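You operate a simulated robot arm through the tools that you are given. There is no shell and no other tool. Be economical: measure what you need, move in short steps, check, and stop when the job is done.

The job below is to be done with a simulated robot arm. You get a single attempt, and the scene is never put back.

TASK
Put the labelled bush that says "LOT 20" from the top of the cast table on top of the red oiler and the labelled bush that says "LOT 30" on top of the silver twin bore section.

The check looks at the end state, three seconds after you hand in, the way a careful person would. Anything else that was tipped, shoved, dropped, spilled or broken makes it a failure.

THE ROBOT
A 6-joint arm with a two-finger parallel gripper, fixed in place. Base frame: the origin is at the foot of the arm, x ahead of it, y to its left, z up; the work surface is at about z = 740. Readings come in mm, degrees, newtons and seconds.
With the tool pointing down near the work surface it reaches from about 260 to 680 mm from the base axis. Its first joint turns from -66.0 to 66.0 degrees. Payload 2.9 kg.
The tool frame sits at the grasp point between the pads (the TCP): z along the fingers, y along the line on which they close. The tips reach 30 mm beyond it. Largest opening 110 mm; finger width 20, thickness 10; the body of the gripper, 48 by 112 mm, starts 55 mm behind the TCP.
Orientation is told as [roll, pitch, yaw] about the base's x, y, z axes, in that order, counted from this pose: with the fingers straight down and closing along the base's y, the tool's x points along the base's -x, its y along +y and its z along -z.

THE INTERFACE
- The arm moves only by the tool apply_moves. Its argument "series" is a list of rows, each a list of 5 numbers: the shift along the tool's x, y, z in units of 250 mm (1.0 is 250 mm), then the turn about the tool's z in units of 45 degrees (1.0 is 45 degrees), then the opening in per cent of the stroke, from 0 (shut) to 100 (fully open). In form: [[tx, ty, tz, spin, claw], ...]. A call has 1 to 20 rows; each row is the pose to reach, as a shift and turn from the pose commanded when the call began, along the tool's axes at that moment. A call with a number of a shift or a turn outside -1 to 1 is refused whole. A row lasts 0.2 s, in which the tool goes at most 50 mm and 8.6 degrees; a call with a longer step from one row to the next is refused whole, and so is a gripper value outside its range. Where a pose cannot be reached the arm comes as near as it can. A force on the tool above 40 N (or 10 N above the force at the start of the call, whichever is more), or a blocked arm, ends the call early, and 0.2 s more pass. Each finger travels about 108 mm/s and halts on what it meets, pressing with about 34 N; the grip force reading is that of the motor and also rises with nothing between the fingers. The clock runs only during rows and for 0.2 s after the last one: add rows that repeat a pose to give the fingers time. It gives the time, the measured TCP pose, the force on the tool (base axes), the opening and the grip force at its end, in the units of the frame above (readings bear some noise), and new pictures: "pictures" is both (left out), scene, wrist or none.
- Cameras (640 x 400 px; columns grow to the right, rows downward): "scene" is fixed at [86.8, 450.9, 1357.8]; the picture's right is [-0.63, -0.77, 0.00], its down [-0.61, 0.50, -0.61] and it looks along [0.47, -0.39, -0.79] (base axes); focal length 290 px, centre (320, 200). "wrist" rides on the gripper at [-36, 0, -57] in the tool frame; the picture's right is [0.00, -1.00, 0.00], its down [0.97, 0.00, -0.24] and it looks along [0.24, 0.00, 0.97] (tool axes); focal length 218 px, centre (320, 200).
- locate(camera, pixels): there is no depth. For up to 12 entries [column, row, z] of the newest picture of that camera ("zoom" is the newest enlarged one), the place [x, y] in the base frame at which the ray of that pixel passes the height z, good to about 3 mm, but the place of the scene camera against the robot may be out by one fixed shift of up to 12 mm in any direction. The clock stands still meanwhile.
- enlarge(camera, box): a new picture of the part [left, top, right, bottom] of that camera's present view, enlarged. The clock stands still meanwhile.
- job_done(): hands the job in; it is judged then, once.

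Keep the steps short. Do not move on a guess: measure, check each grasp and each placing, and mend mistakes. In all there are 60 turns and 120 pictures (those below and enlarged ones count). Leave the gripper open and the arm clear of the work at the hand-in unless told otherwise, and finish with a single line.

The tools are called after "Call:" as name(argument=value, ...) on one line, values as JSON. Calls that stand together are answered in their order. apply_moves: Moves the arm, as the interface text tells. Its arguments: {"type":"object","properties":{"series":{"type":"array","items":{"type":"array","items":{"type":"number"}}},"pictures":{"type":"string","enum":["both","scene","wrist","none"]}},"required":["series"]} The other tools are called the same way: locate (camera, pixels) gives the place at which the rays of pixels pass given heights; enlarge (camera, box) takes an enlarged picture of a part of a camera's view; job_done () hands the job in.

At the start:

```text
time: 0.0
ee_pos: [447.6, 112.9, 1038.7]
tcp_rot: [0.0, 0.0, 0.0]
wrist_force: [-0.8, 0.1, -0.6]
grip_width: 110.0
grasp_force: 0.1
```

scene: 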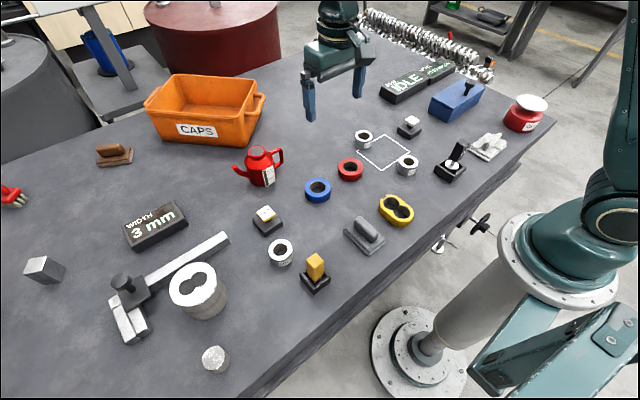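
wrist: 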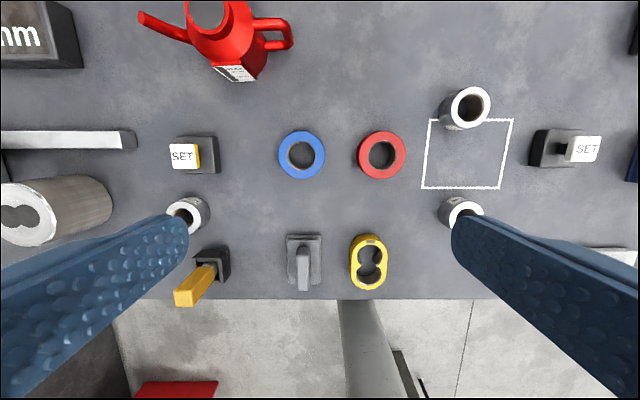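

I see three white bushes at scene (280,252), (364,140) and (407,165). I'll enlarge around them and the targets to read the labels.

Call:
enlarge(camera="scene", box=[340, 110, 440, 190])

Call:
enlarge(camera="scene", box=[230, 220, 330, 300])

Call:
enlarge(camera="scene", box=[220, 130, 310, 200])

Call:
enlarge(camera="scene", box=[100, 230, 260, 340])

Call:
enlarge(camera="wrist", box=[140, 0, 300, 100])

```text
5.00 times, centred on (390, 150) of scene
```

zoom: 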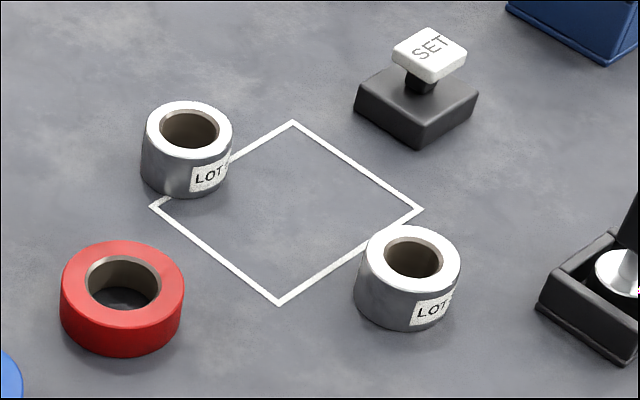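

```text
5.00 times, centred on (280, 260) of scene
```

zoom: 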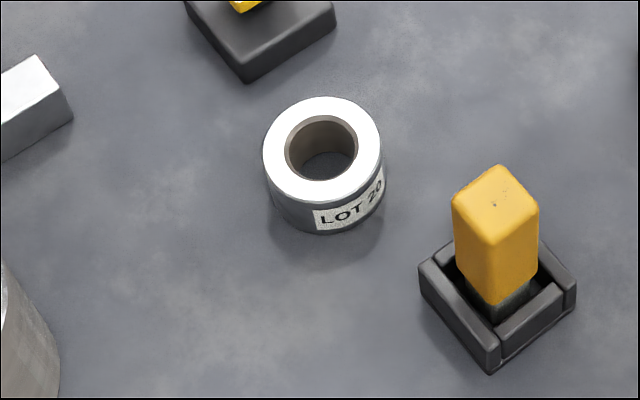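

```text
5.71 times, centred on (265, 165) of scene
```

zoom: 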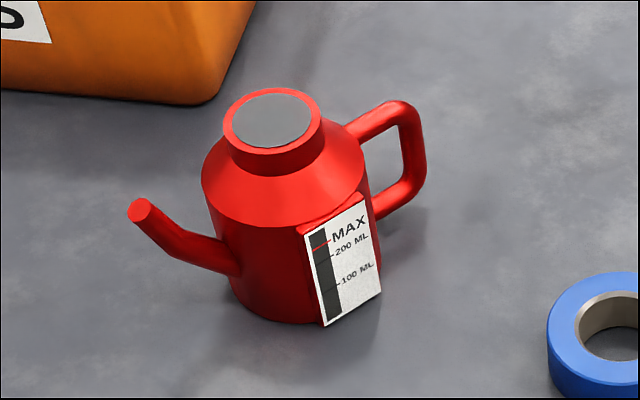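

```text
3.64 times, centred on (180, 285) of scene
```

zoom: 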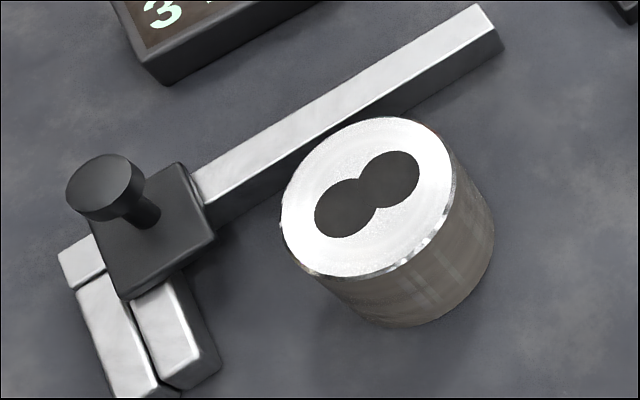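

```text
4.00 times, centred on (220, 50) of wrist
```

zoom: 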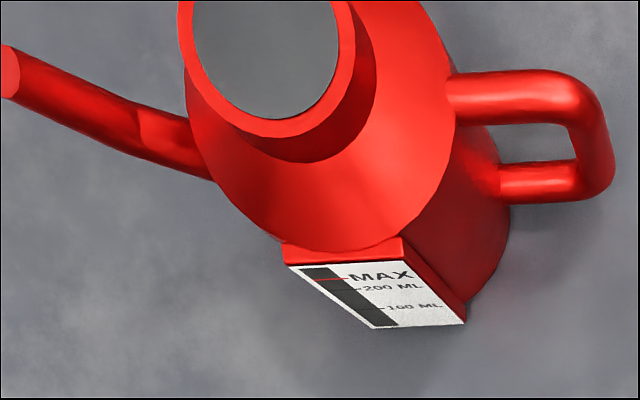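

LOT 20 is the bush at scene (280,252). The other two labels are cut off by the curve of the bush, so I'll zoom in on them and locate the key points.

Call:
enlarge(camera="scene", box=[396, 152, 420, 180])

Call:
enlarge(camera="scene", box=[352, 127, 376, 153])

Call:
enlarge(camera="wrist", box=[420, 80, 520, 240])

Call:
locate(camera="scene", pixels=[[280, 247, 765], [364, 136, 765], [407.5, 161, 765], [258, 151, 820], [258, 151, 830], [193, 283, 790], [193, 283, 800], [262, 187, 740], [205, 318, 740]])

Call:
locate(camera="wrist", pixels=[[470, 106, 765], [183, 215, 765], [302, 155, 760], [208, 10, 820], [25, 218, 790], [60, 215, 740]])

```text
14.29 times, centred on (408, 166) of scene
```

zoom: 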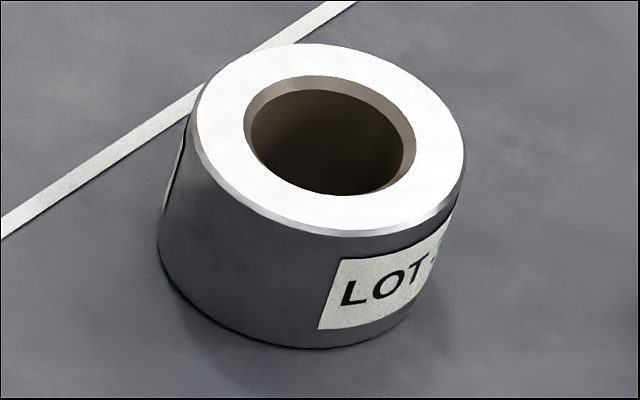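

```text
15.38 times, centred on (364, 140) of scene
```

zoom: 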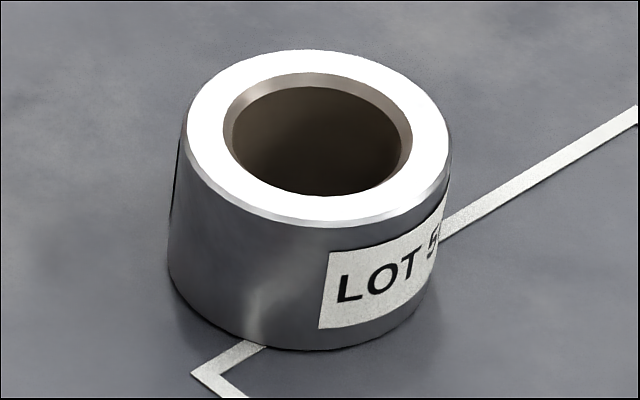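

```text
2.50 times, centred on (470, 160) of wrist
```

zoom: 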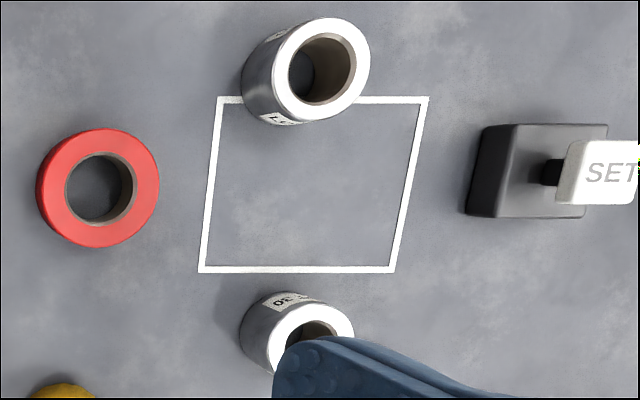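

```text
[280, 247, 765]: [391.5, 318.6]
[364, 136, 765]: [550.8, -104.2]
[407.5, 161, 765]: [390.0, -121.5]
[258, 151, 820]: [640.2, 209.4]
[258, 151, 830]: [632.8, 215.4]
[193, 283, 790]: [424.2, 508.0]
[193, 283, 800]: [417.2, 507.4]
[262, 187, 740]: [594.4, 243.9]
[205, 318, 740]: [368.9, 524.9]
```

```text
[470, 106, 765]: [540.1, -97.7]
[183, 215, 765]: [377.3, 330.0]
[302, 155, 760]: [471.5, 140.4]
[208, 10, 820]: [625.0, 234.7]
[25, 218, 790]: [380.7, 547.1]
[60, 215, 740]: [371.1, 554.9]
```

The near bush (407,165) looks like LOT 30: the wrist zoom shows "30" upside down. The far one is LOT 5x. Next I'll move the tool above the LOT 20 bush for an overhead measurement, still high.

Call:
apply_moves(series=[[0.047, 0.145, 0.05, 0, 100], [0.093, 0.289, 0.1, 0, 100], [0.14, 0.434, 0.15, 0, 100], [0.187, 0.579, 0.2, 0, 100], [0.233, 0.723, 0.25, 0, 100], [0.28, 0.868, 0.3, 0, 100], [0.28, 0.868, 0.356, 0, 100], [0.28, 0.868, 0.356, 0, 100]])

```text
time: 1.8
ee_pos: [378.0, 331.1, 949.5]
tcp_rot: [0.1, 0.0, 0.1]
wrist_force: [0.1, 0.2, -0.6]
grip_width: 109.8
grasp_force: 0.1
```

scene: 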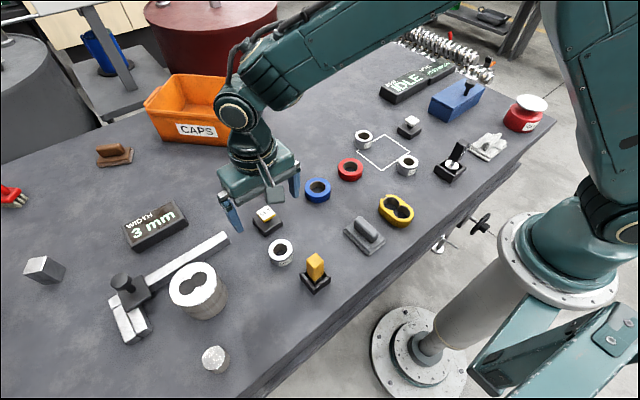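
wrist: 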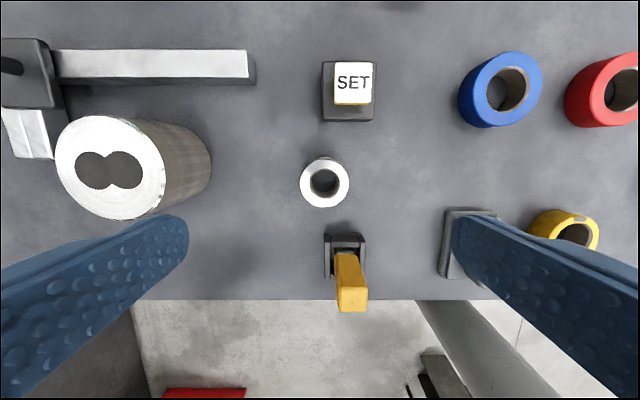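

The bush is at wrist (325,182). I'll locate its rim edges and base, and the section's top.

Call:
locate(camera="wrist", pixels=[[325, 182, 765], [325, 182, 770], [300, 182, 768], [350, 182, 768], [325, 158, 768], [325, 206, 768], [110, 167, 790], [110, 167, 800], [56, 167, 800], [164, 167, 800], [212, 168, 740]])

Call:
enlarge(camera="wrist", box=[285, 40, 385, 320])

Call:
enlarge(camera="wrist", box=[285, 140, 365, 220])

Call:
enlarge(camera="wrist", box=[40, 90, 220, 230])

```text
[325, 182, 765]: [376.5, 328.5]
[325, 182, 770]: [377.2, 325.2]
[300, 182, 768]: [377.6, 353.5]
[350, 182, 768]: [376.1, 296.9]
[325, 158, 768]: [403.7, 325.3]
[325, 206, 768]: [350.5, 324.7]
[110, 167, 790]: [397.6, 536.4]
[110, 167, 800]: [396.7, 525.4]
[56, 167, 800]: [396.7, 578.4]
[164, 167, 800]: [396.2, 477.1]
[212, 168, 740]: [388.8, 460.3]
```

```text
1.43 times, centred on (335, 180) of wrist
```

zoom: 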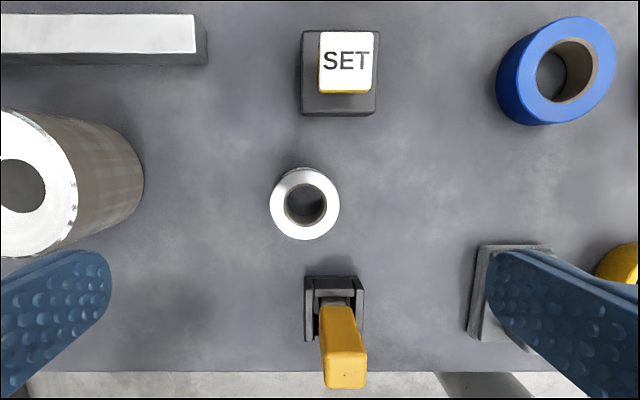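

```text
5.00 times, centred on (325, 180) of wrist
```

zoom: 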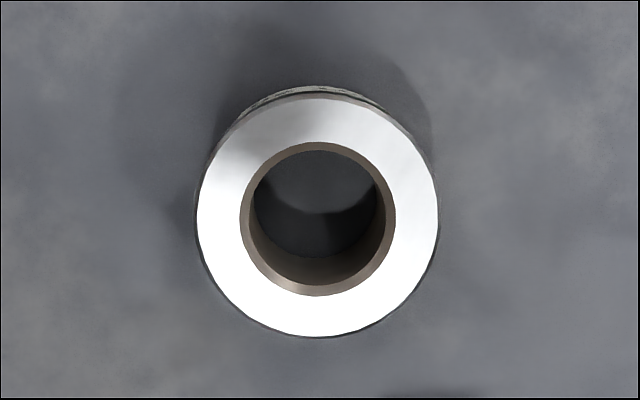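

```text
2.86 times, centred on (130, 160) of wrist
```

zoom: 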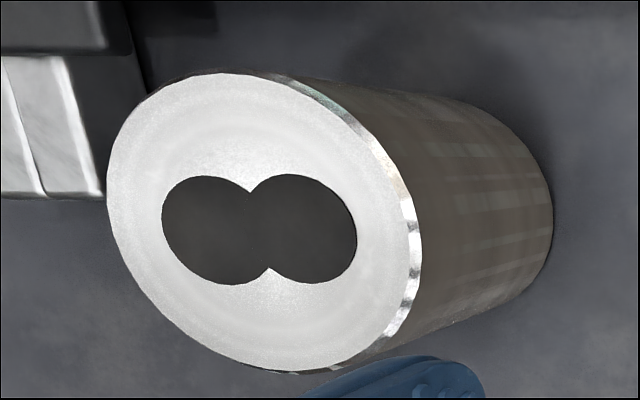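

The bush is about 53 mm wide with its top near z 770, centred around (377, 326). I'll go down to z 850 above it and re-measure.

Call:
apply_moves(series=[[0.003, -0.016, 0.13, 0, 100], [0.003, -0.016, 0.27, 0, 100], [0.003, -0.016, 0.4, 0, 100], [0.003, -0.016, 0.4, 0, 100]], pictures="wrist")

```text
time: 2.8
ee_pos: [378.8, 324.9, 851.0]
tcp_rot: [0.0, 0.0, -0.1]
wrist_force: [0.2, 0.2, 0.0]
grip_width: 110.2
grasp_force: 0.1
```

wrist: 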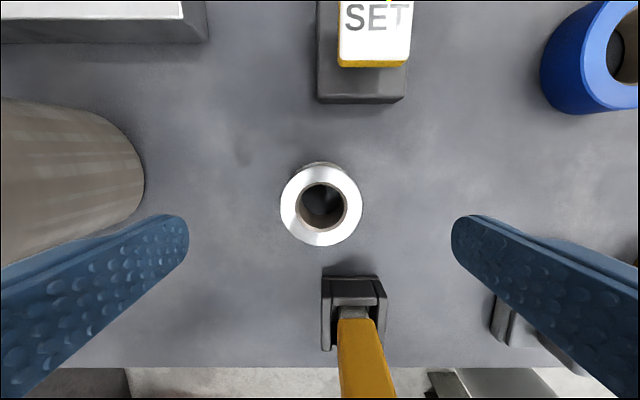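

Bush centre is at wrist (321,204). I'll locate it, and the post as an obstacle.

Call:
locate(camera="wrist", pixels=[[321, 204.5, 770], [321, 163, 770], [321, 246, 770], [280, 204, 770], [362, 204, 770], [354, 280, 740], [340, 320, 770], [376, 320, 770]])

```text
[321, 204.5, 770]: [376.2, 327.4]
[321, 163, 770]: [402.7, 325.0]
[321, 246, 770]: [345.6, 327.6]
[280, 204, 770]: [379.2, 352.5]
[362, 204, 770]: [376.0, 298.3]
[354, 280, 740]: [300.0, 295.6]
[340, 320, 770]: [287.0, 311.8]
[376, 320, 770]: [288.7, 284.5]
```

Centre is about (376, 326) and the fingers are clear on both sides. I'll go down to z 775 and close.

Call:
apply_moves(series=[[0.003, 0, 0.15, 0, 100], [0.003, 0, 0.299, 0, 100], [0.003, 0, 0.299, 0, 100], [0.003, 0, 0.299, 0, 60], [0.003, 0, 0.299, 0, 40], [0.003, 0, 0.299, 0, 30], [0.003, 0, 0.299, 0, 30], [0.003, 0, 0.299, 0, 30]], pictures="both")

```text
time: 4.6
ee_pos: [377.5, 325.0, 776.5]
tcp_rot: [0.0, 0.0, 0.0]
wrist_force: [0.1, 0.2, 0.0]
grip_width: 53.4
grasp_force: 34.1
```

scene: 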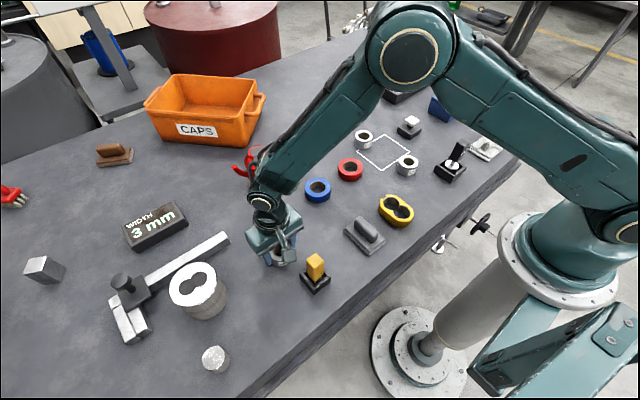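
wrist: 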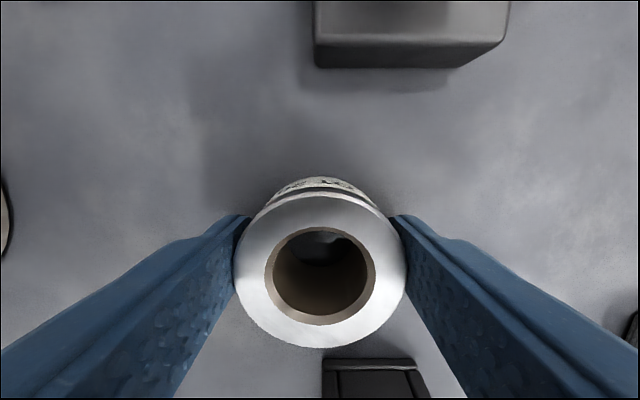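

The grip holds at 53.4 mm, 34 N. I'll lift straight up 155 mm.

Call:
apply_moves(series=[[0, 0, -0.1, 0, 30], [0, 0, -0.25, 0, 30], [0, 0, -0.4, 0, 30], [0, 0, -0.55, 0, 30], [0, 0, -0.68, 0, 30], [0, 0, -0.68, 0, 30]], pictures="wrist")

```text
time: 6.0
ee_pos: [374.7, 326.6, 946.0]
tcp_rot: [-0.1, 0.0, 0.0]
wrist_force: [0.1, -0.1, -4.2]
grip_width: 53.6
grasp_force: 33.7
```

wrist: 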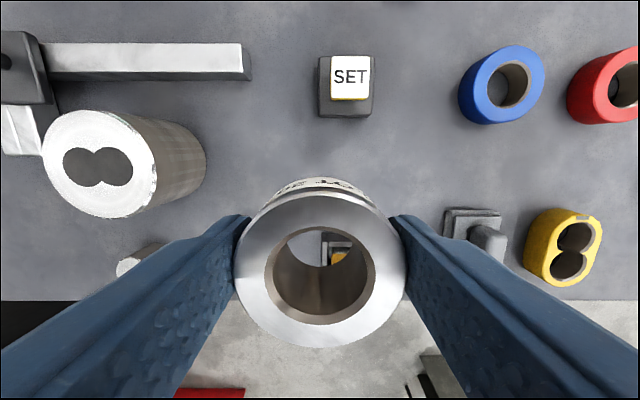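

The bush is held, reading 4.2 N. I'll move at this height to about (550, 225) to view the oiler.

Call:
apply_moves(series=[[-0.1, -0.06, 0, 0, 30], [-0.22, -0.13, 0, 0, 30], [-0.34, -0.2, 0, 0, 30], [-0.46, -0.27, 0, 0, 30], [-0.58, -0.34, 0, 0, 30], [-0.66, -0.38, 0, 0, 30], [-0.696, -0.404, 0, 0, 30], [-0.696, -0.404, 0, 0, 30]])

```text
time: 7.8
ee_pos: [549.5, 222.5, 944.1]
tcp_rot: [0.1, -0.1, 0.0]
wrist_force: [0.3, -0.4, -4.2]
grip_width: 53.3
grasp_force: 34.3
```

scene: 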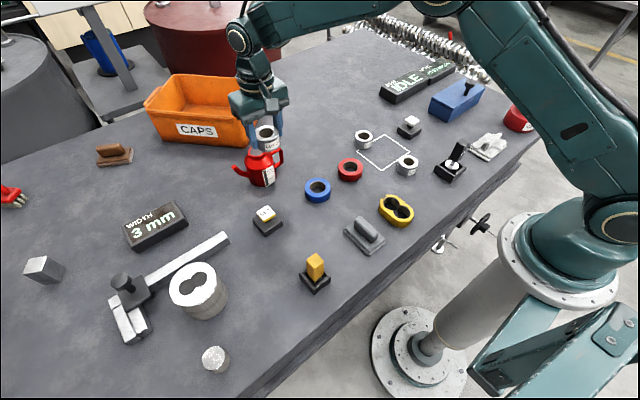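
wrist: 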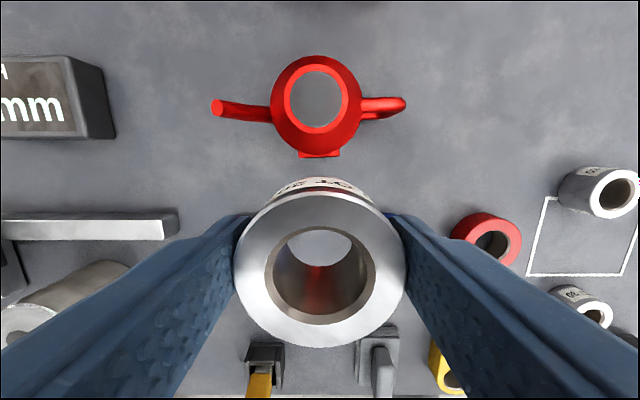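

The oiler cap centre is at wrist (317,99). I'll triangulate its height with both cameras and zoom in.

Call:
locate(camera="scene", pixels=[[280.4, 250.4, 770], [256.4, 150.8, 800], [256.4, 150.8, 820], [256.4, 150.8, 840], [364, 136, 770]])

Call:
locate(camera="wrist", pixels=[[317, 99, 800], [317, 99, 820], [317, 99, 840], [284, 99, 820], [350, 99, 820], [317, 65, 820], [317, 132, 820], [612, 194, 770]])

Call:
enlarge(camera="wrist", box=[250, 40, 410, 160])

Call:
enlarge(camera="wrist", box=[530, 260, 620, 340])

Call:
enlarge(camera="scene", box=[220, 120, 300, 190])

```text
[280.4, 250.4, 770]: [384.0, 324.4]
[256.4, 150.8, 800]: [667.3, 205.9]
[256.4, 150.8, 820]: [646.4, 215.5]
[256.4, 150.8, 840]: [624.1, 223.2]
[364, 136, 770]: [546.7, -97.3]
```

```text
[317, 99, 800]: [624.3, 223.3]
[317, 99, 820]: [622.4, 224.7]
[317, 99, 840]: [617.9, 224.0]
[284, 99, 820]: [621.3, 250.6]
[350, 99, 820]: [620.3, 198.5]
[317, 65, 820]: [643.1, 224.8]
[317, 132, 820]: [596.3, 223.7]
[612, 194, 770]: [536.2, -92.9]
```

```text
3.33 times, centred on (330, 100) of wrist
```

zoom: 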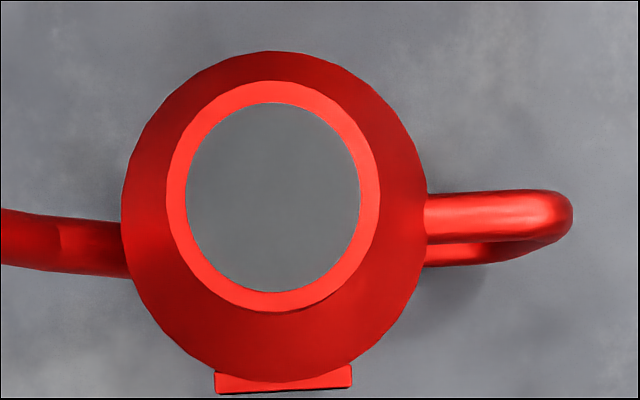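

```text
5.00 times, centred on (575, 300) of wrist
```

zoom: 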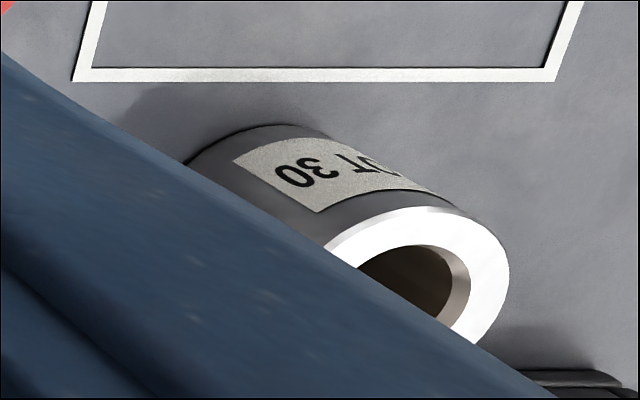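

```text
5.71 times, centred on (260, 155) of scene
```

zoom: 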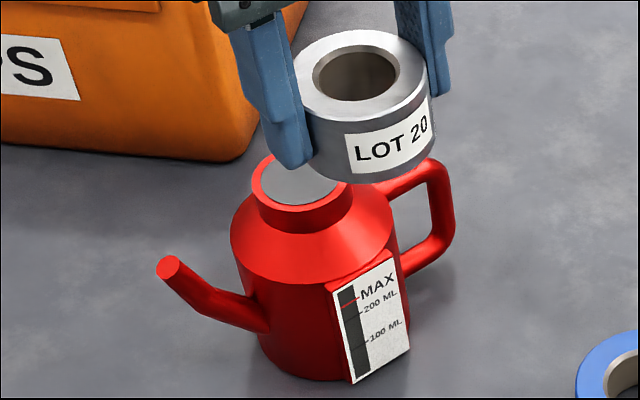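

The label on the near bush reads "LOT 30", so that's confirmed. The cap is centred at about (619, 225.5) with its top near z 836. The bush bottom sits about 35 mm below the TCP. I'll move over the cap and then down to z 900.

Call:
apply_moves(series=[[-0.08, 0.002, 0, 0, 30], [-0.18, 0.002, 0, 0, 30], [-0.25, 0.002, 0, 0, 30], [-0.276, 0.002, 0, 0, 30], [-0.276, 0.002, 0.08, 0, 30], [-0.276, 0.002, 0.16, 0, 30], [-0.276, 0.002, 0.18, 0, 30], [-0.276, 0.002, 0.18, 0, 30]])

Call:
enlarge(camera="scene", box=[220, 120, 300, 190])

```text
time: 9.6
ee_pos: [620.1, 225.1, 898.8]
tcp_rot: [0.1, -0.1, 0.0]
wrist_force: [-0.9, -0.7, -3.1]
grip_width: 53.8
grasp_force: 34.0
```

scene: 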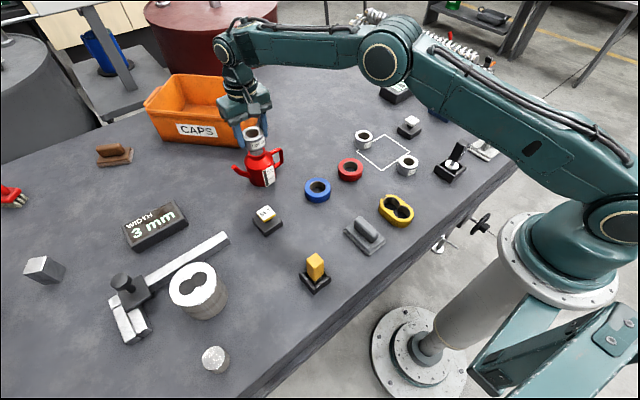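
wrist: 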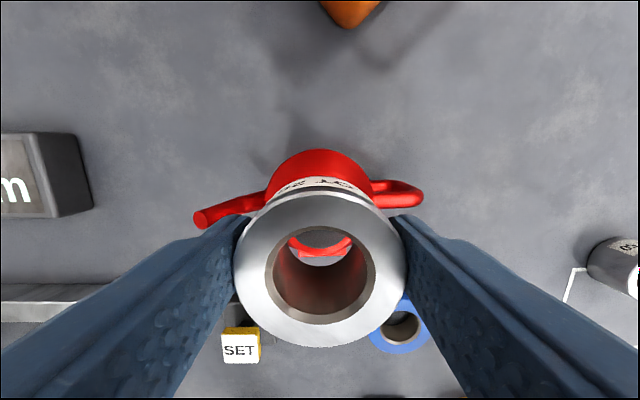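

```text
5.71 times, centred on (260, 155) of scene
```

zoom: 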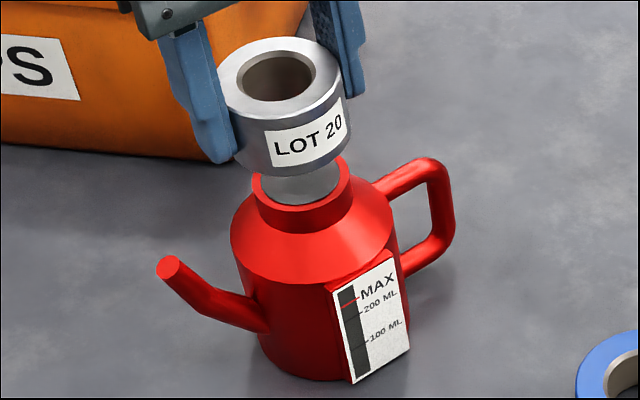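

The cap's red rim seen through the bore is centred on column 320, so y is aligned. I'll check the front rim's x.

Call:
enlarge(camera="wrist", box=[260, 140, 380, 300])

Call:
locate(camera="wrist", pixels=[[320, 248, 836], [320, 257, 836], [290, 243, 836], [350, 243, 836]])

```text
2.50 times, centred on (320, 220) of wrist
```

zoom: 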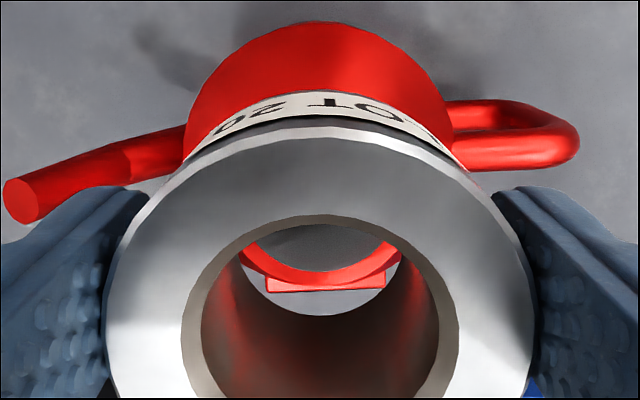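

```text
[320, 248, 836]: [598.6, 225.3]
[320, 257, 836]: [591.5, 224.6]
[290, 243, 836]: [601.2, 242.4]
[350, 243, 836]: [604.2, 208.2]
```

The cap centre is about x 618, so I'll shift back 1 mm and go down to TCP z 878.

Call:
apply_moves(series=[[0.005, 0, 0.03, 0, 30], [0.005, 0, 0.06, 0, 30], [0.005, 0, 0.088, 0, 30], [0.005, 0, 0.088, 0, 30]], pictures="wrist")

Call:
enlarge(camera="scene", box=[230, 115, 290, 185])

```text
time: 10.6
ee_pos: [618.4, 224.7, 876.8]
tcp_rot: [0.0, 0.1, 0.0]
wrist_force: [0.5, 0.1, -4.2]
grip_width: 53.7
grasp_force: 34.3
```

wrist: 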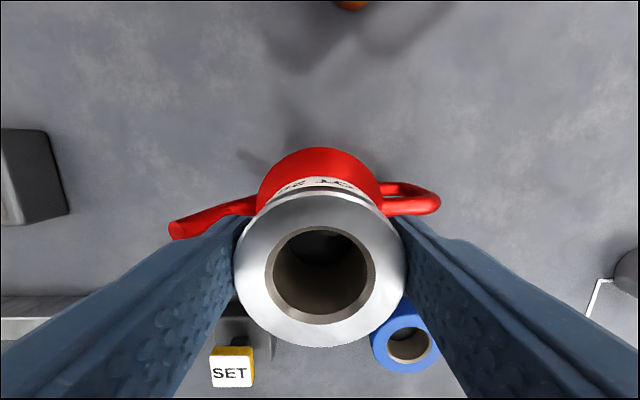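

```text
5.71 times, centred on (260, 150) of scene
```

zoom: 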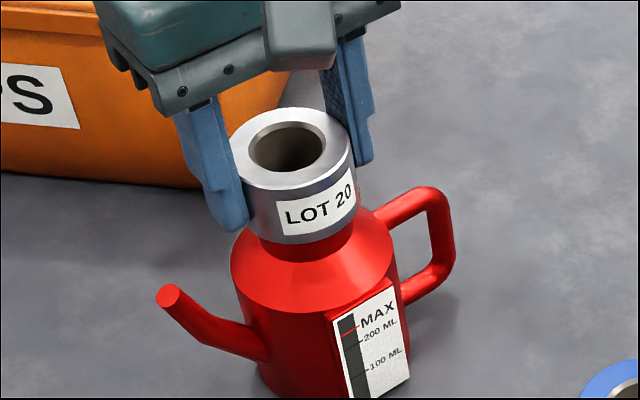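

The bush is well centred and there's no contact yet (−4.2 N). I'll step down 4 mm.

Call:
apply_moves(series=[[0, 0, 0.008, 0, 30], [0, 0, 0.016, 0, 30]], pictures="none")

Call:
enlarge(camera="scene", box=[240, 130, 280, 170])

```text
time: 11.2
ee_pos: [619.4, 224.4, 875.5]
tcp_rot: [0.0, -0.1, 0.0]
wrist_force: [-3.3, -2.2, 6.1]
grip_width: 53.6
grasp_force: 34.2
```

```text
10.00 times, centred on (260, 150) of scene
```

zoom: 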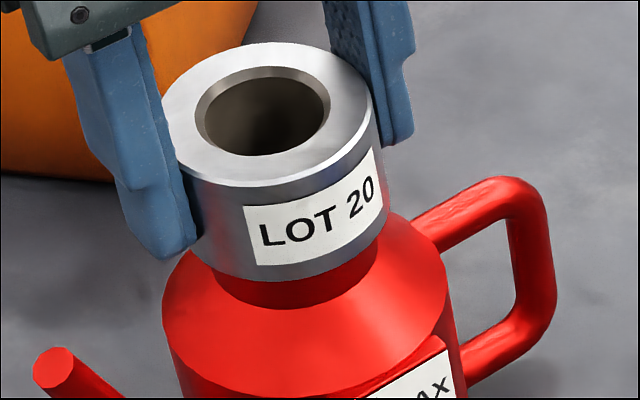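

Contact: the force went from −4.2 to +6.1 N. I'll ease back up 1 mm and read again.

Call:
apply_moves(series=[[0, 0, -0.004, 0, 30], [0, 0, -0.004, 0, 30]], pictures="none")

```text
time: 11.8
ee_pos: [617.9, 224.7, 876.8]
tcp_rot: [0.0, -0.1, 0.1]
wrist_force: [-1.4, -3.5, 6.3]
grip_width: 53.4
grasp_force: 34.1
```

Still pressing, so up another 1 mm.

Call:
apply_moves(series=[[0, 0, -0.004, 0, 30], [0, 0, -0.004, 0, 30]], pictures="none")

```text
time: 12.4
ee_pos: [617.8, 225.7, 874.9]
tcp_rot: [-0.1, -0.1, 0.1]
wrist_force: [1.6, 0.4, -1.3]
grip_width: 53.5
grasp_force: 33.8
```

The force is now −1.3 N, so the bush is resting lightly on the cap. I'll open gradually.

Call:
apply_moves(series=[[0, 0, 0, 0, 48], [0, 0, 0, 0, 51], [0, 0, 0, 0, 56], [0, 0, 0, 0, 64], [0, 0, 0, 0, 70], [0, 0, 0, 0, 70]], pictures="wrist")

Call:
enlarge(camera="scene", box=[230, 120, 290, 190])

```text
time: 13.8
ee_pos: [618.6, 224.9, 875.9]
tcp_rot: [0.0, 0.1, 0.0]
wrist_force: [0.1, 0.6, -0.1]
grip_width: 76.9
grasp_force: 0.1
```

wrist: 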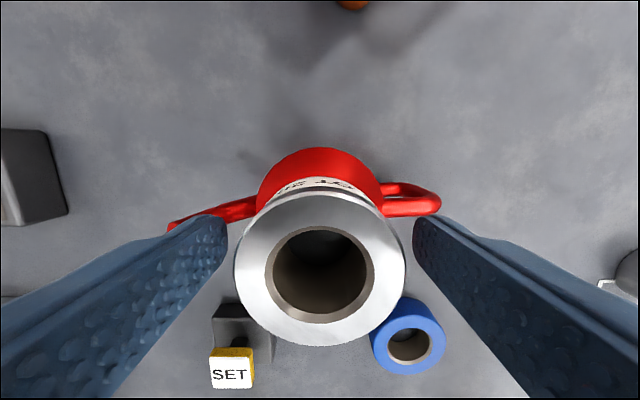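

```text
5.71 times, centred on (260, 155) of scene
```

zoom: 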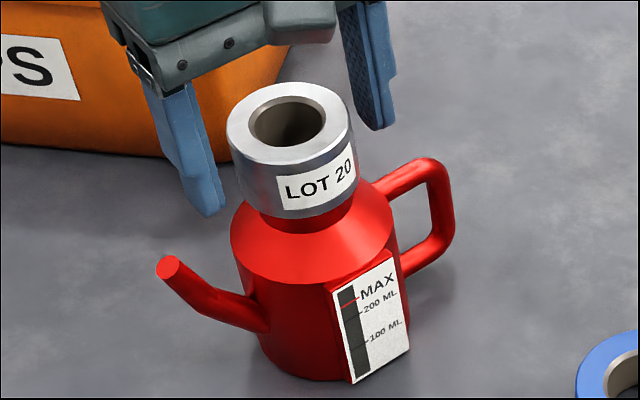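

The bush sits upright on the cap. I'll retreat straight up.

Call:
apply_moves(series=[[0, 0, -0.06, 0, 70], [0, 0, -0.16, 0, 85], [0, 0, -0.28, 0, 100], [0, 0, -0.28, 0, 100]], pictures="scene")

Call:
locate(camera="scene", pixels=[[407.9, 160.6, 770]])

```text
time: 14.8
ee_pos: [618.4, 225.3, 945.8]
tcp_rot: [-0.1, 0.0, 0.0]
wrist_force: [-0.9, -0.4, 0.3]
grip_width: 109.9
grasp_force: 0.0
```

scene: 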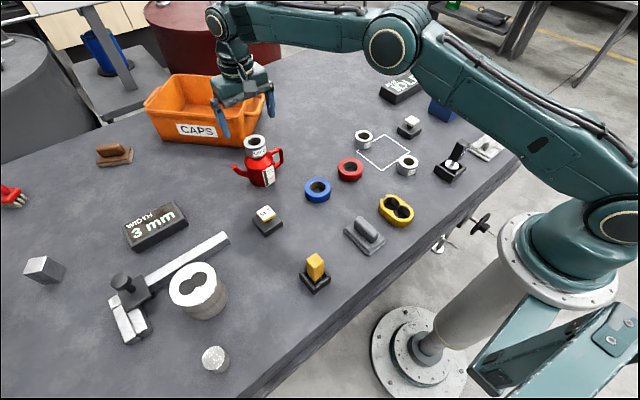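

```text
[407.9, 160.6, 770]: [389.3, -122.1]
```

LOT 20 is on the oiler and stable. Next I'll travel at this height toward LOT 30, near (380, −119).

Call:
apply_moves(series=[[0.08, -0.12, 0, 0, 100], [0.16, -0.24, 0, 0, 100], [0.24, -0.36, 0, 0, 100], [0.32, -0.48, 0, 0, 100], [0.4, -0.6, 0, 0, 100], [0.48, -0.72, 0, 0, 100], [0.56, -0.84, 0, 0, 100], [0.64, -0.96, 0, 0, 100]], pictures="none")

Call:
apply_moves(series=[[0.08, -0.12, 0, 0, 100], [0.16, -0.24, 0, 0, 100], [0.24, -0.36, 0, 0, 100], [0.3, -0.41, 0.06, 0, 100], [0.31, -0.418, 0.18, 0, 100], [0.31, -0.418, 0.18, 0, 100]])

```text
time: 16.6
ee_pos: [458.9, -13.6, 946.6]
tcp_rot: [0.1, -0.1, 0.0]
wrist_force: [-0.2, 0.3, 0.1]
grip_width: 109.8
grasp_force: 0.0
```

```text
time: 18.0
ee_pos: [379.6, -120.1, 901.0]
tcp_rot: [0.1, 0.0, 0.0]
wrist_force: [-0.8, 0.5, 1.1]
grip_width: 109.9
grasp_force: 0.1
```

scene: 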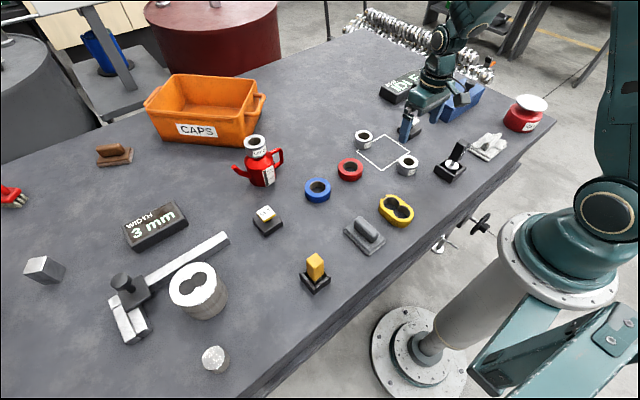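
wrist: 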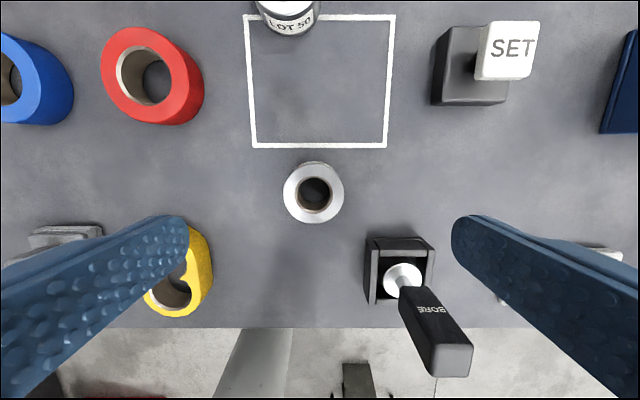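

LOT 30 is at wrist (313.5,193). I'll measure it, and the nearby black stand and yellow section for finger clearance.

Call:
locate(camera="wrist", pixels=[[313.5, 193, 770], [283, 193, 770], [344, 193, 770], [313, 164, 770], [313, 223, 770], [400, 236, 760], [365, 240, 760], [420, 290, 800], [400, 290, 850], [205, 235, 765]])

```text
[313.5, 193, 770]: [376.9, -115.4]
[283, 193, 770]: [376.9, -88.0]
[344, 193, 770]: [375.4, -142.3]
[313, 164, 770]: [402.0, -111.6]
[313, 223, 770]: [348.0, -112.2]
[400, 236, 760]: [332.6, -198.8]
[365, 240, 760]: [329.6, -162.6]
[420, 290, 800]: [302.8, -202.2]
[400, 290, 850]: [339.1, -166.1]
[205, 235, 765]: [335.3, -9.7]
```

Centre is about (376, −114.5) and the clearance is fine. I'll go down to z 840 and check.

Call:
apply_moves(series=[[0.017, 0.018, 0.08, 0, 100], [0.017, 0.018, 0.18, 0, 90], [0.017, 0.018, 0.244, 0, 85], [0.017, 0.018, 0.244, 0, 85]], pictures="wrist")

```text
time: 19.0
ee_pos: [375.6, -115.1, 841.0]
tcp_rot: [0.0, 0.0, 0.0]
wrist_force: [-0.3, 0.2, -0.4]
grip_width: 93.6
grasp_force: 0.1
```

wrist: 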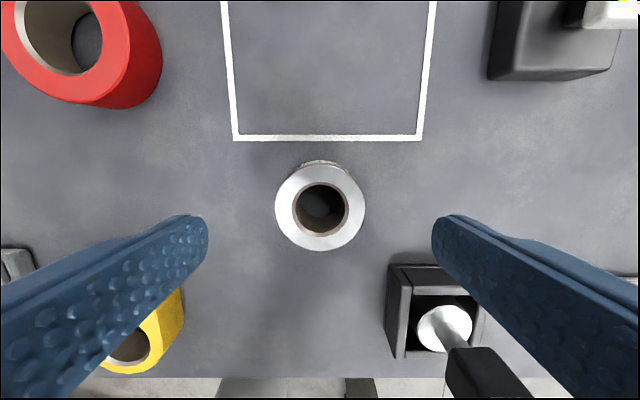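

Centred at wrist (320,208). I'll go down to 775 and close.

Call:
apply_moves(series=[[0, 0, 0.13, 0, 85], [0, 0, 0.26, 0, 80], [0, 0, 0.26, 0, 75], [0, 0, 0.26, 0, 55], [0, 0, 0.26, 0, 40], [0, 0, 0.26, 0, 30], [0, 0, 0.26, 0, 30], [0, 0, 0.26, 0, 30]], pictures="wrist")

```text
time: 20.8
ee_pos: [375.0, -114.0, 776.2]
tcp_rot: [-0.1, 0.0, 0.0]
wrist_force: [0.6, -0.5, 0.2]
grip_width: 53.9
grasp_force: 33.8
```

wrist: 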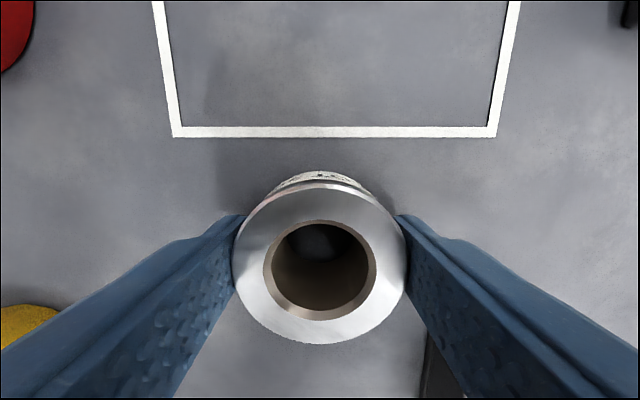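

Gripped at 53.9 mm. I'll lift 150 mm and start travelling in +y.

Call:
apply_moves(series=[[0, 0, -0.1, 0, 30], [0, 0, -0.25, 0, 30], [0, 0, -0.4, 0, 30], [0, 0, -0.55, 0, 30], [0, 0, -0.68, 0, 30], [0, 0, -0.68, 0, 30], [0, 0.1, -0.68, 0, 30], [0, 0.25, -0.68, 0, 30], [0, 0.4, -0.68, 0, 30], [0, 0.55, -0.68, 0, 30], [0, 0.7, -0.68, 0, 30], [0, 0.85, -0.68, 0, 30], [0, 0.95, -0.68, 0, 30], [0, 0.95, -0.68, 0, 30]], pictures="scene")

Call:
apply_moves(series=[[0, 0.1, 0, 0, 30], [0, 0.25, 0, 0, 30], [0, 0.4, 0, 0, 30], [0, 0.55, 0, 0, 30], [0, 0.7, 0, 0, 30], [0, 0.85, 0, 0, 30], [0, 1.0, 0, 0, 30], [0, 1.0, 0, 0, 30]])

```text
time: 23.8
ee_pos: [374.9, 123.7, 944.4]
tcp_rot: [0.0, 0.0, -0.1]
wrist_force: [0.3, -0.1, -2.6]
grip_width: 53.6
grasp_force: 33.6
```

scene: 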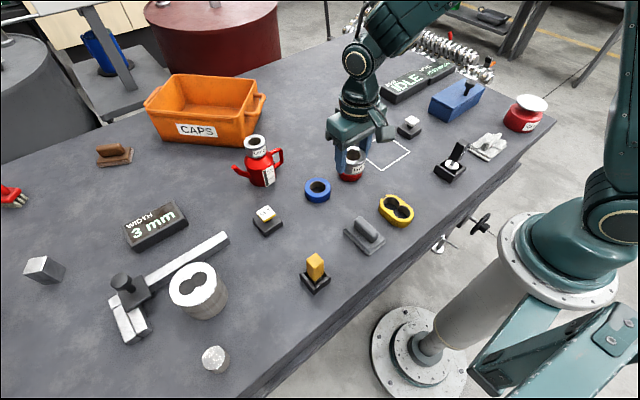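

```text
time: 25.6
ee_pos: [375.7, 371.2, 944.0]
tcp_rot: [0.0, -0.1, -0.1]
wrist_force: [-0.3, -0.2, -4.5]
grip_width: 53.6
grasp_force: 34.0
```

scene: 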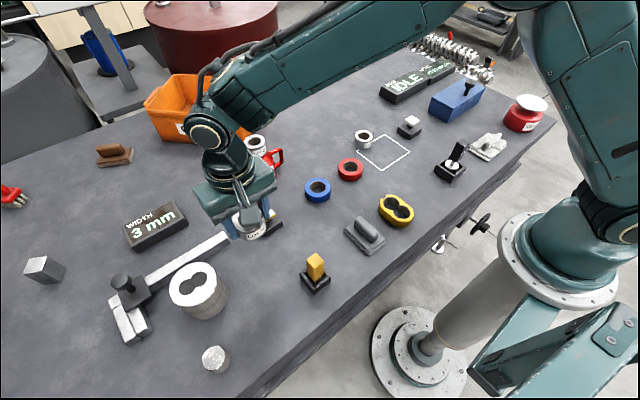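
wrist: 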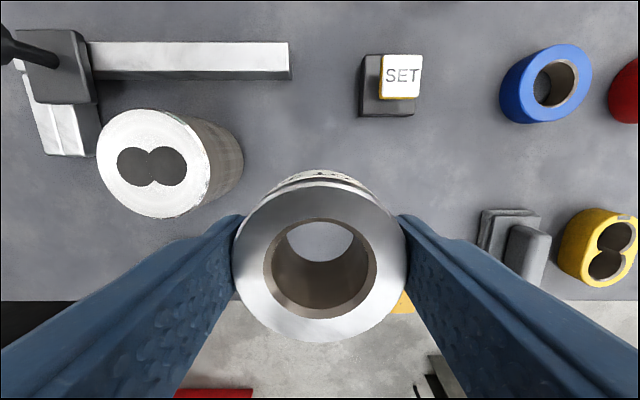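

The section top is centred at wrist (151,163) and scene (193,284.5). I'll triangulate its height.

Call:
locate(camera="wrist", pixels=[[151, 163, 780], [151, 163, 800], [151, 163, 820], [97, 158, 800], [209, 168, 800], [151, 109, 800], [151, 218, 800], [243, 155, 740], [200, 210, 740]])

Call:
locate(camera="scene", pixels=[[192.9, 284.5, 780], [192.9, 284.5, 800], [192.9, 284.5, 820]])

Call:
enlarge(camera="wrist", box=[90, 90, 250, 230])

```text
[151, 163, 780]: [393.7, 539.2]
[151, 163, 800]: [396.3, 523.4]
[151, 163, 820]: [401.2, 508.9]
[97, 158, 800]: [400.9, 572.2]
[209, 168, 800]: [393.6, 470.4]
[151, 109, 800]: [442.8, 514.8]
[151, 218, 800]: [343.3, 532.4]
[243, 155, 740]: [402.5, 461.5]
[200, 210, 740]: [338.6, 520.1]
```

```text
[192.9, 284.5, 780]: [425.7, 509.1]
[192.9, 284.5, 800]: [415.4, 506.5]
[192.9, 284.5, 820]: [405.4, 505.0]
```

```text
2.86 times, centred on (170, 160) of wrist
```

zoom: 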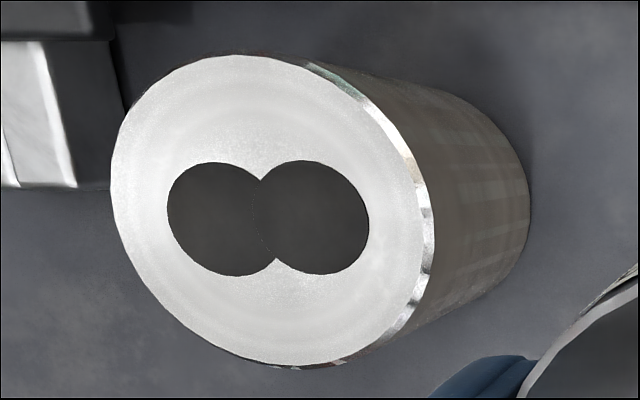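

The section top is about z 818, centred near (399, 510). I'll move to (330, 510) for a straight look before placing.

Call:
apply_moves(series=[[0.03, 0.1, 0, 0, 30], [0.07, 0.22, 0, 0, 30], [0.11, 0.34, 0, 0, 30], [0.15, 0.46, 0, 0, 30], [0.184, 0.548, 0, 0, 30], [0.184, 0.548, 0, 0, 30]])

```text
time: 27.0
ee_pos: [330.7, 510.6, 944.3]
tcp_rot: [-0.1, 0.0, 0.0]
wrist_force: [0.4, 1.4, -4.3]
grip_width: 53.4
grasp_force: 34.1
```

scene: 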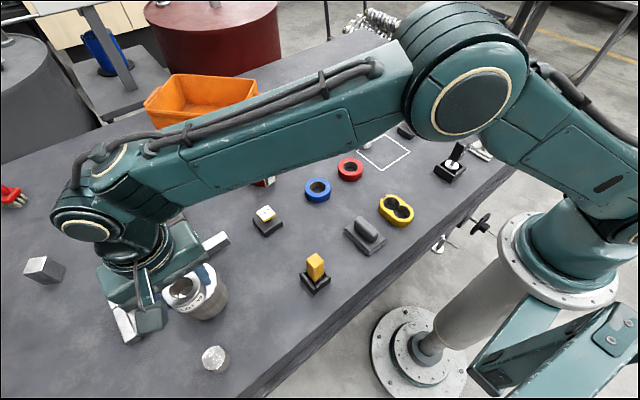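
wrist: 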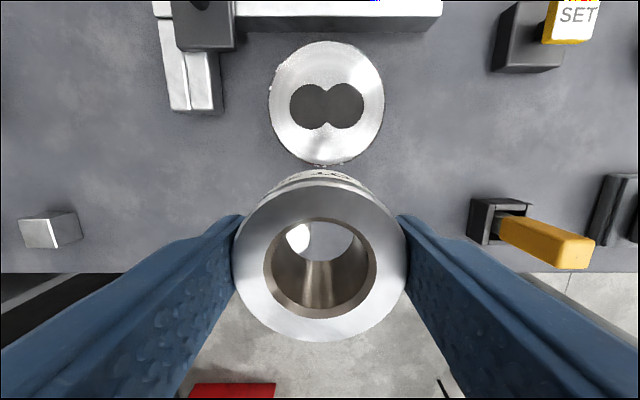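

Section top: centre at about wrist (326.5,103), edges at columns 269 and 384, rows 41 and 165.

Call:
locate(camera="wrist", pixels=[[326.5, 103, 818], [269, 103, 818], [384, 103, 818], [326.5, 41.5, 818], [326.5, 165, 818], [326.5, 105, 800]])

Call:
enlarge(camera="wrist", box=[246, 30, 406, 180])

```text
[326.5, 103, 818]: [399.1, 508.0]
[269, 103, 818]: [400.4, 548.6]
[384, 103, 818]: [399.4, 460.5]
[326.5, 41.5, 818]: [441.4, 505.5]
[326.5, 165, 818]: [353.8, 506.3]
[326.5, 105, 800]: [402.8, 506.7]
```

```text
2.67 times, centred on (326, 105) of wrist
```

zoom: 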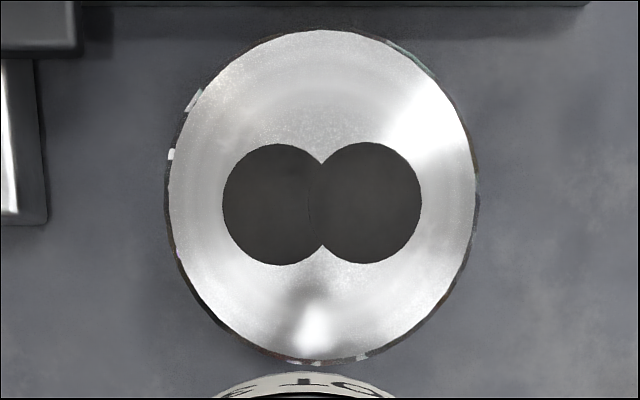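

Centre is about (398.5, 506). I'll move over it, then down to TCP z 885.

Call:
apply_moves(series=[[-0.1, -0.005, 0, 0, 30], [-0.2, -0.01, 0, 0, 30], [-0.274, -0.015, 0, 0, 30], [-0.274, -0.015, 0.08, 0, 30], [-0.274, -0.015, 0.16, 0, 30], [-0.274, -0.015, 0.24, 0, 30], [-0.274, -0.015, 0.24, 0, 30]])

Call:
enlarge(camera="scene", box=[140, 240, 260, 340])

Call:
enlarge(camera="wrist", box=[220, 140, 420, 340])

```text
time: 28.6
ee_pos: [398.4, 506.0, 884.3]
tcp_rot: [0.1, 0.0, 0.0]
wrist_force: [0.1, 0.6, -3.5]
grip_width: 53.7
grasp_force: 33.5
```

scene: 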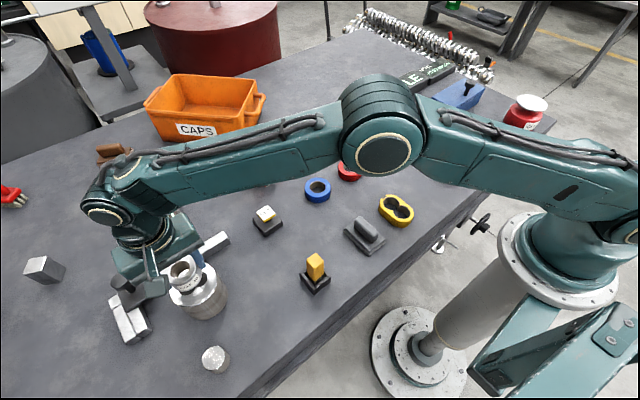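
wrist: 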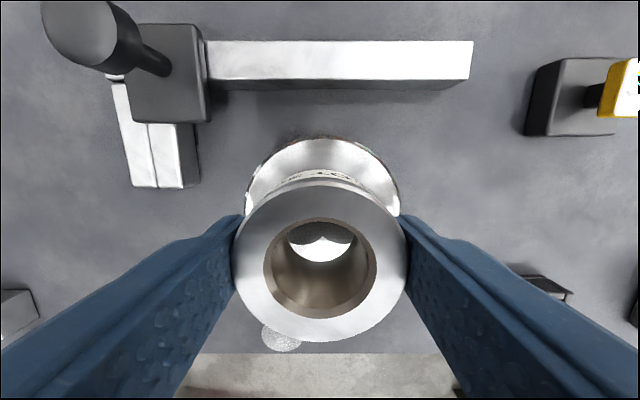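

```text
4.00 times, centred on (200, 290) of scene
```

zoom: 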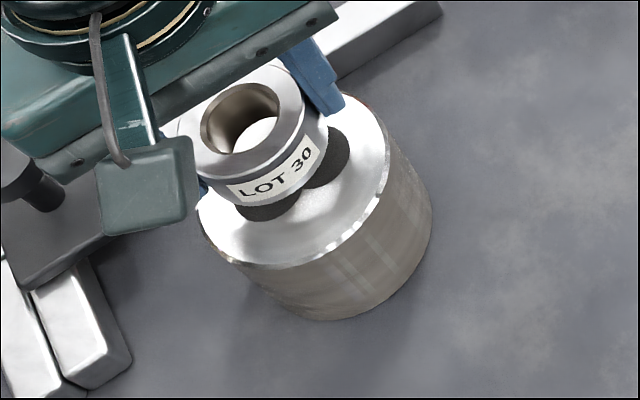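

```text
2.00 times, centred on (320, 240) of wrist
```

zoom: 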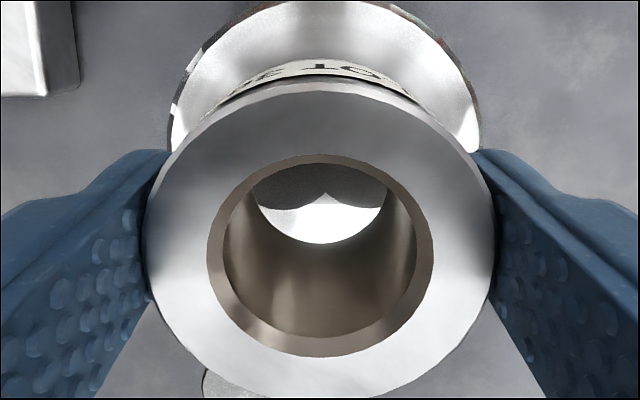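

y is aligned (bore cusp at column ~320). I'll go down to TCP z 861.

Call:
apply_moves(series=[[0, 0, 0.035, 0, 30], [0, 0, 0.07, 0, 30], [0, 0, 0.096, 0, 30], [0, 0, 0.096, 0, 30]], pictures="wrist")

Call:
enlarge(camera="scene", box=[150, 245, 240, 325])

```text
time: 29.6
ee_pos: [398.3, 506.5, 859.7]
tcp_rot: [0.0, -0.1, 0.0]
wrist_force: [-0.1, -0.4, -2.4]
grip_width: 53.8
grasp_force: 33.9
```

wrist: 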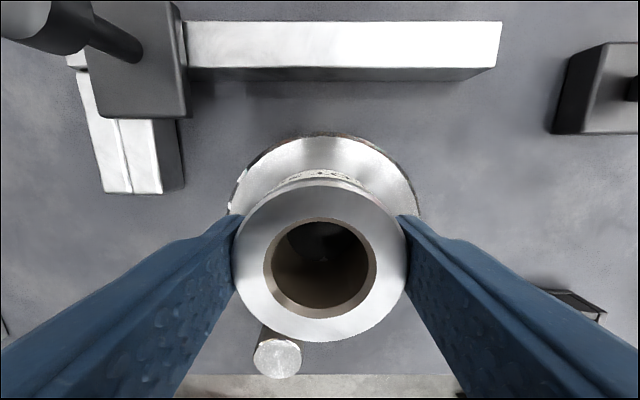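

```text
5.00 times, centred on (195, 285) of scene
```

zoom: 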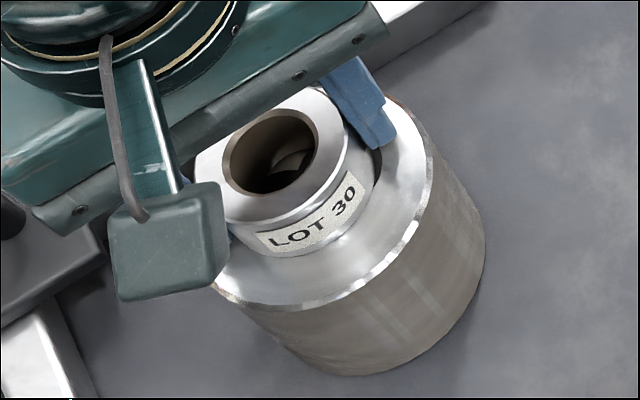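

Close now, force −2.4 N. I'll step down 2 mm at a time.

Call:
apply_moves(series=[[0, 0, 0.004, 0, 30], [0, 0, 0.008, 0, 30]], pictures="none")

Call:
apply_moves(series=[[0, 0, 0.004, 0, 30], [0, 0, 0.006, 0, 30]], pictures="none")

```text
time: 30.2
ee_pos: [398.7, 506.5, 859.7]
tcp_rot: [0.1, -0.2, 0.0]
wrist_force: [-3.1, 1.3, 6.7]
grip_width: 53.6
grasp_force: 34.4
```

```text
time: 30.8
ee_pos: [398.6, 506.4, 859.5]
tcp_rot: [0.2, -0.2, 0.1]
wrist_force: [-6.6, 0.8, 22.9]
grip_width: 53.5
grasp_force: 33.9
```

Contact is at about z 860. I'll back up 2.5 mm to unload.

Call:
apply_moves(series=[[0, 0, -0.005, 0, 30], [0, 0, -0.01, 0, 30], [0, 0, -0.01, 0, 30]], pictures="none")

```text
time: 31.6
ee_pos: [398.6, 504.3, 860.8]
tcp_rot: [0.0, -0.1, -0.1]
wrist_force: [1.2, 5.2, 9.7]
grip_width: 53.7
grasp_force: 33.6
```

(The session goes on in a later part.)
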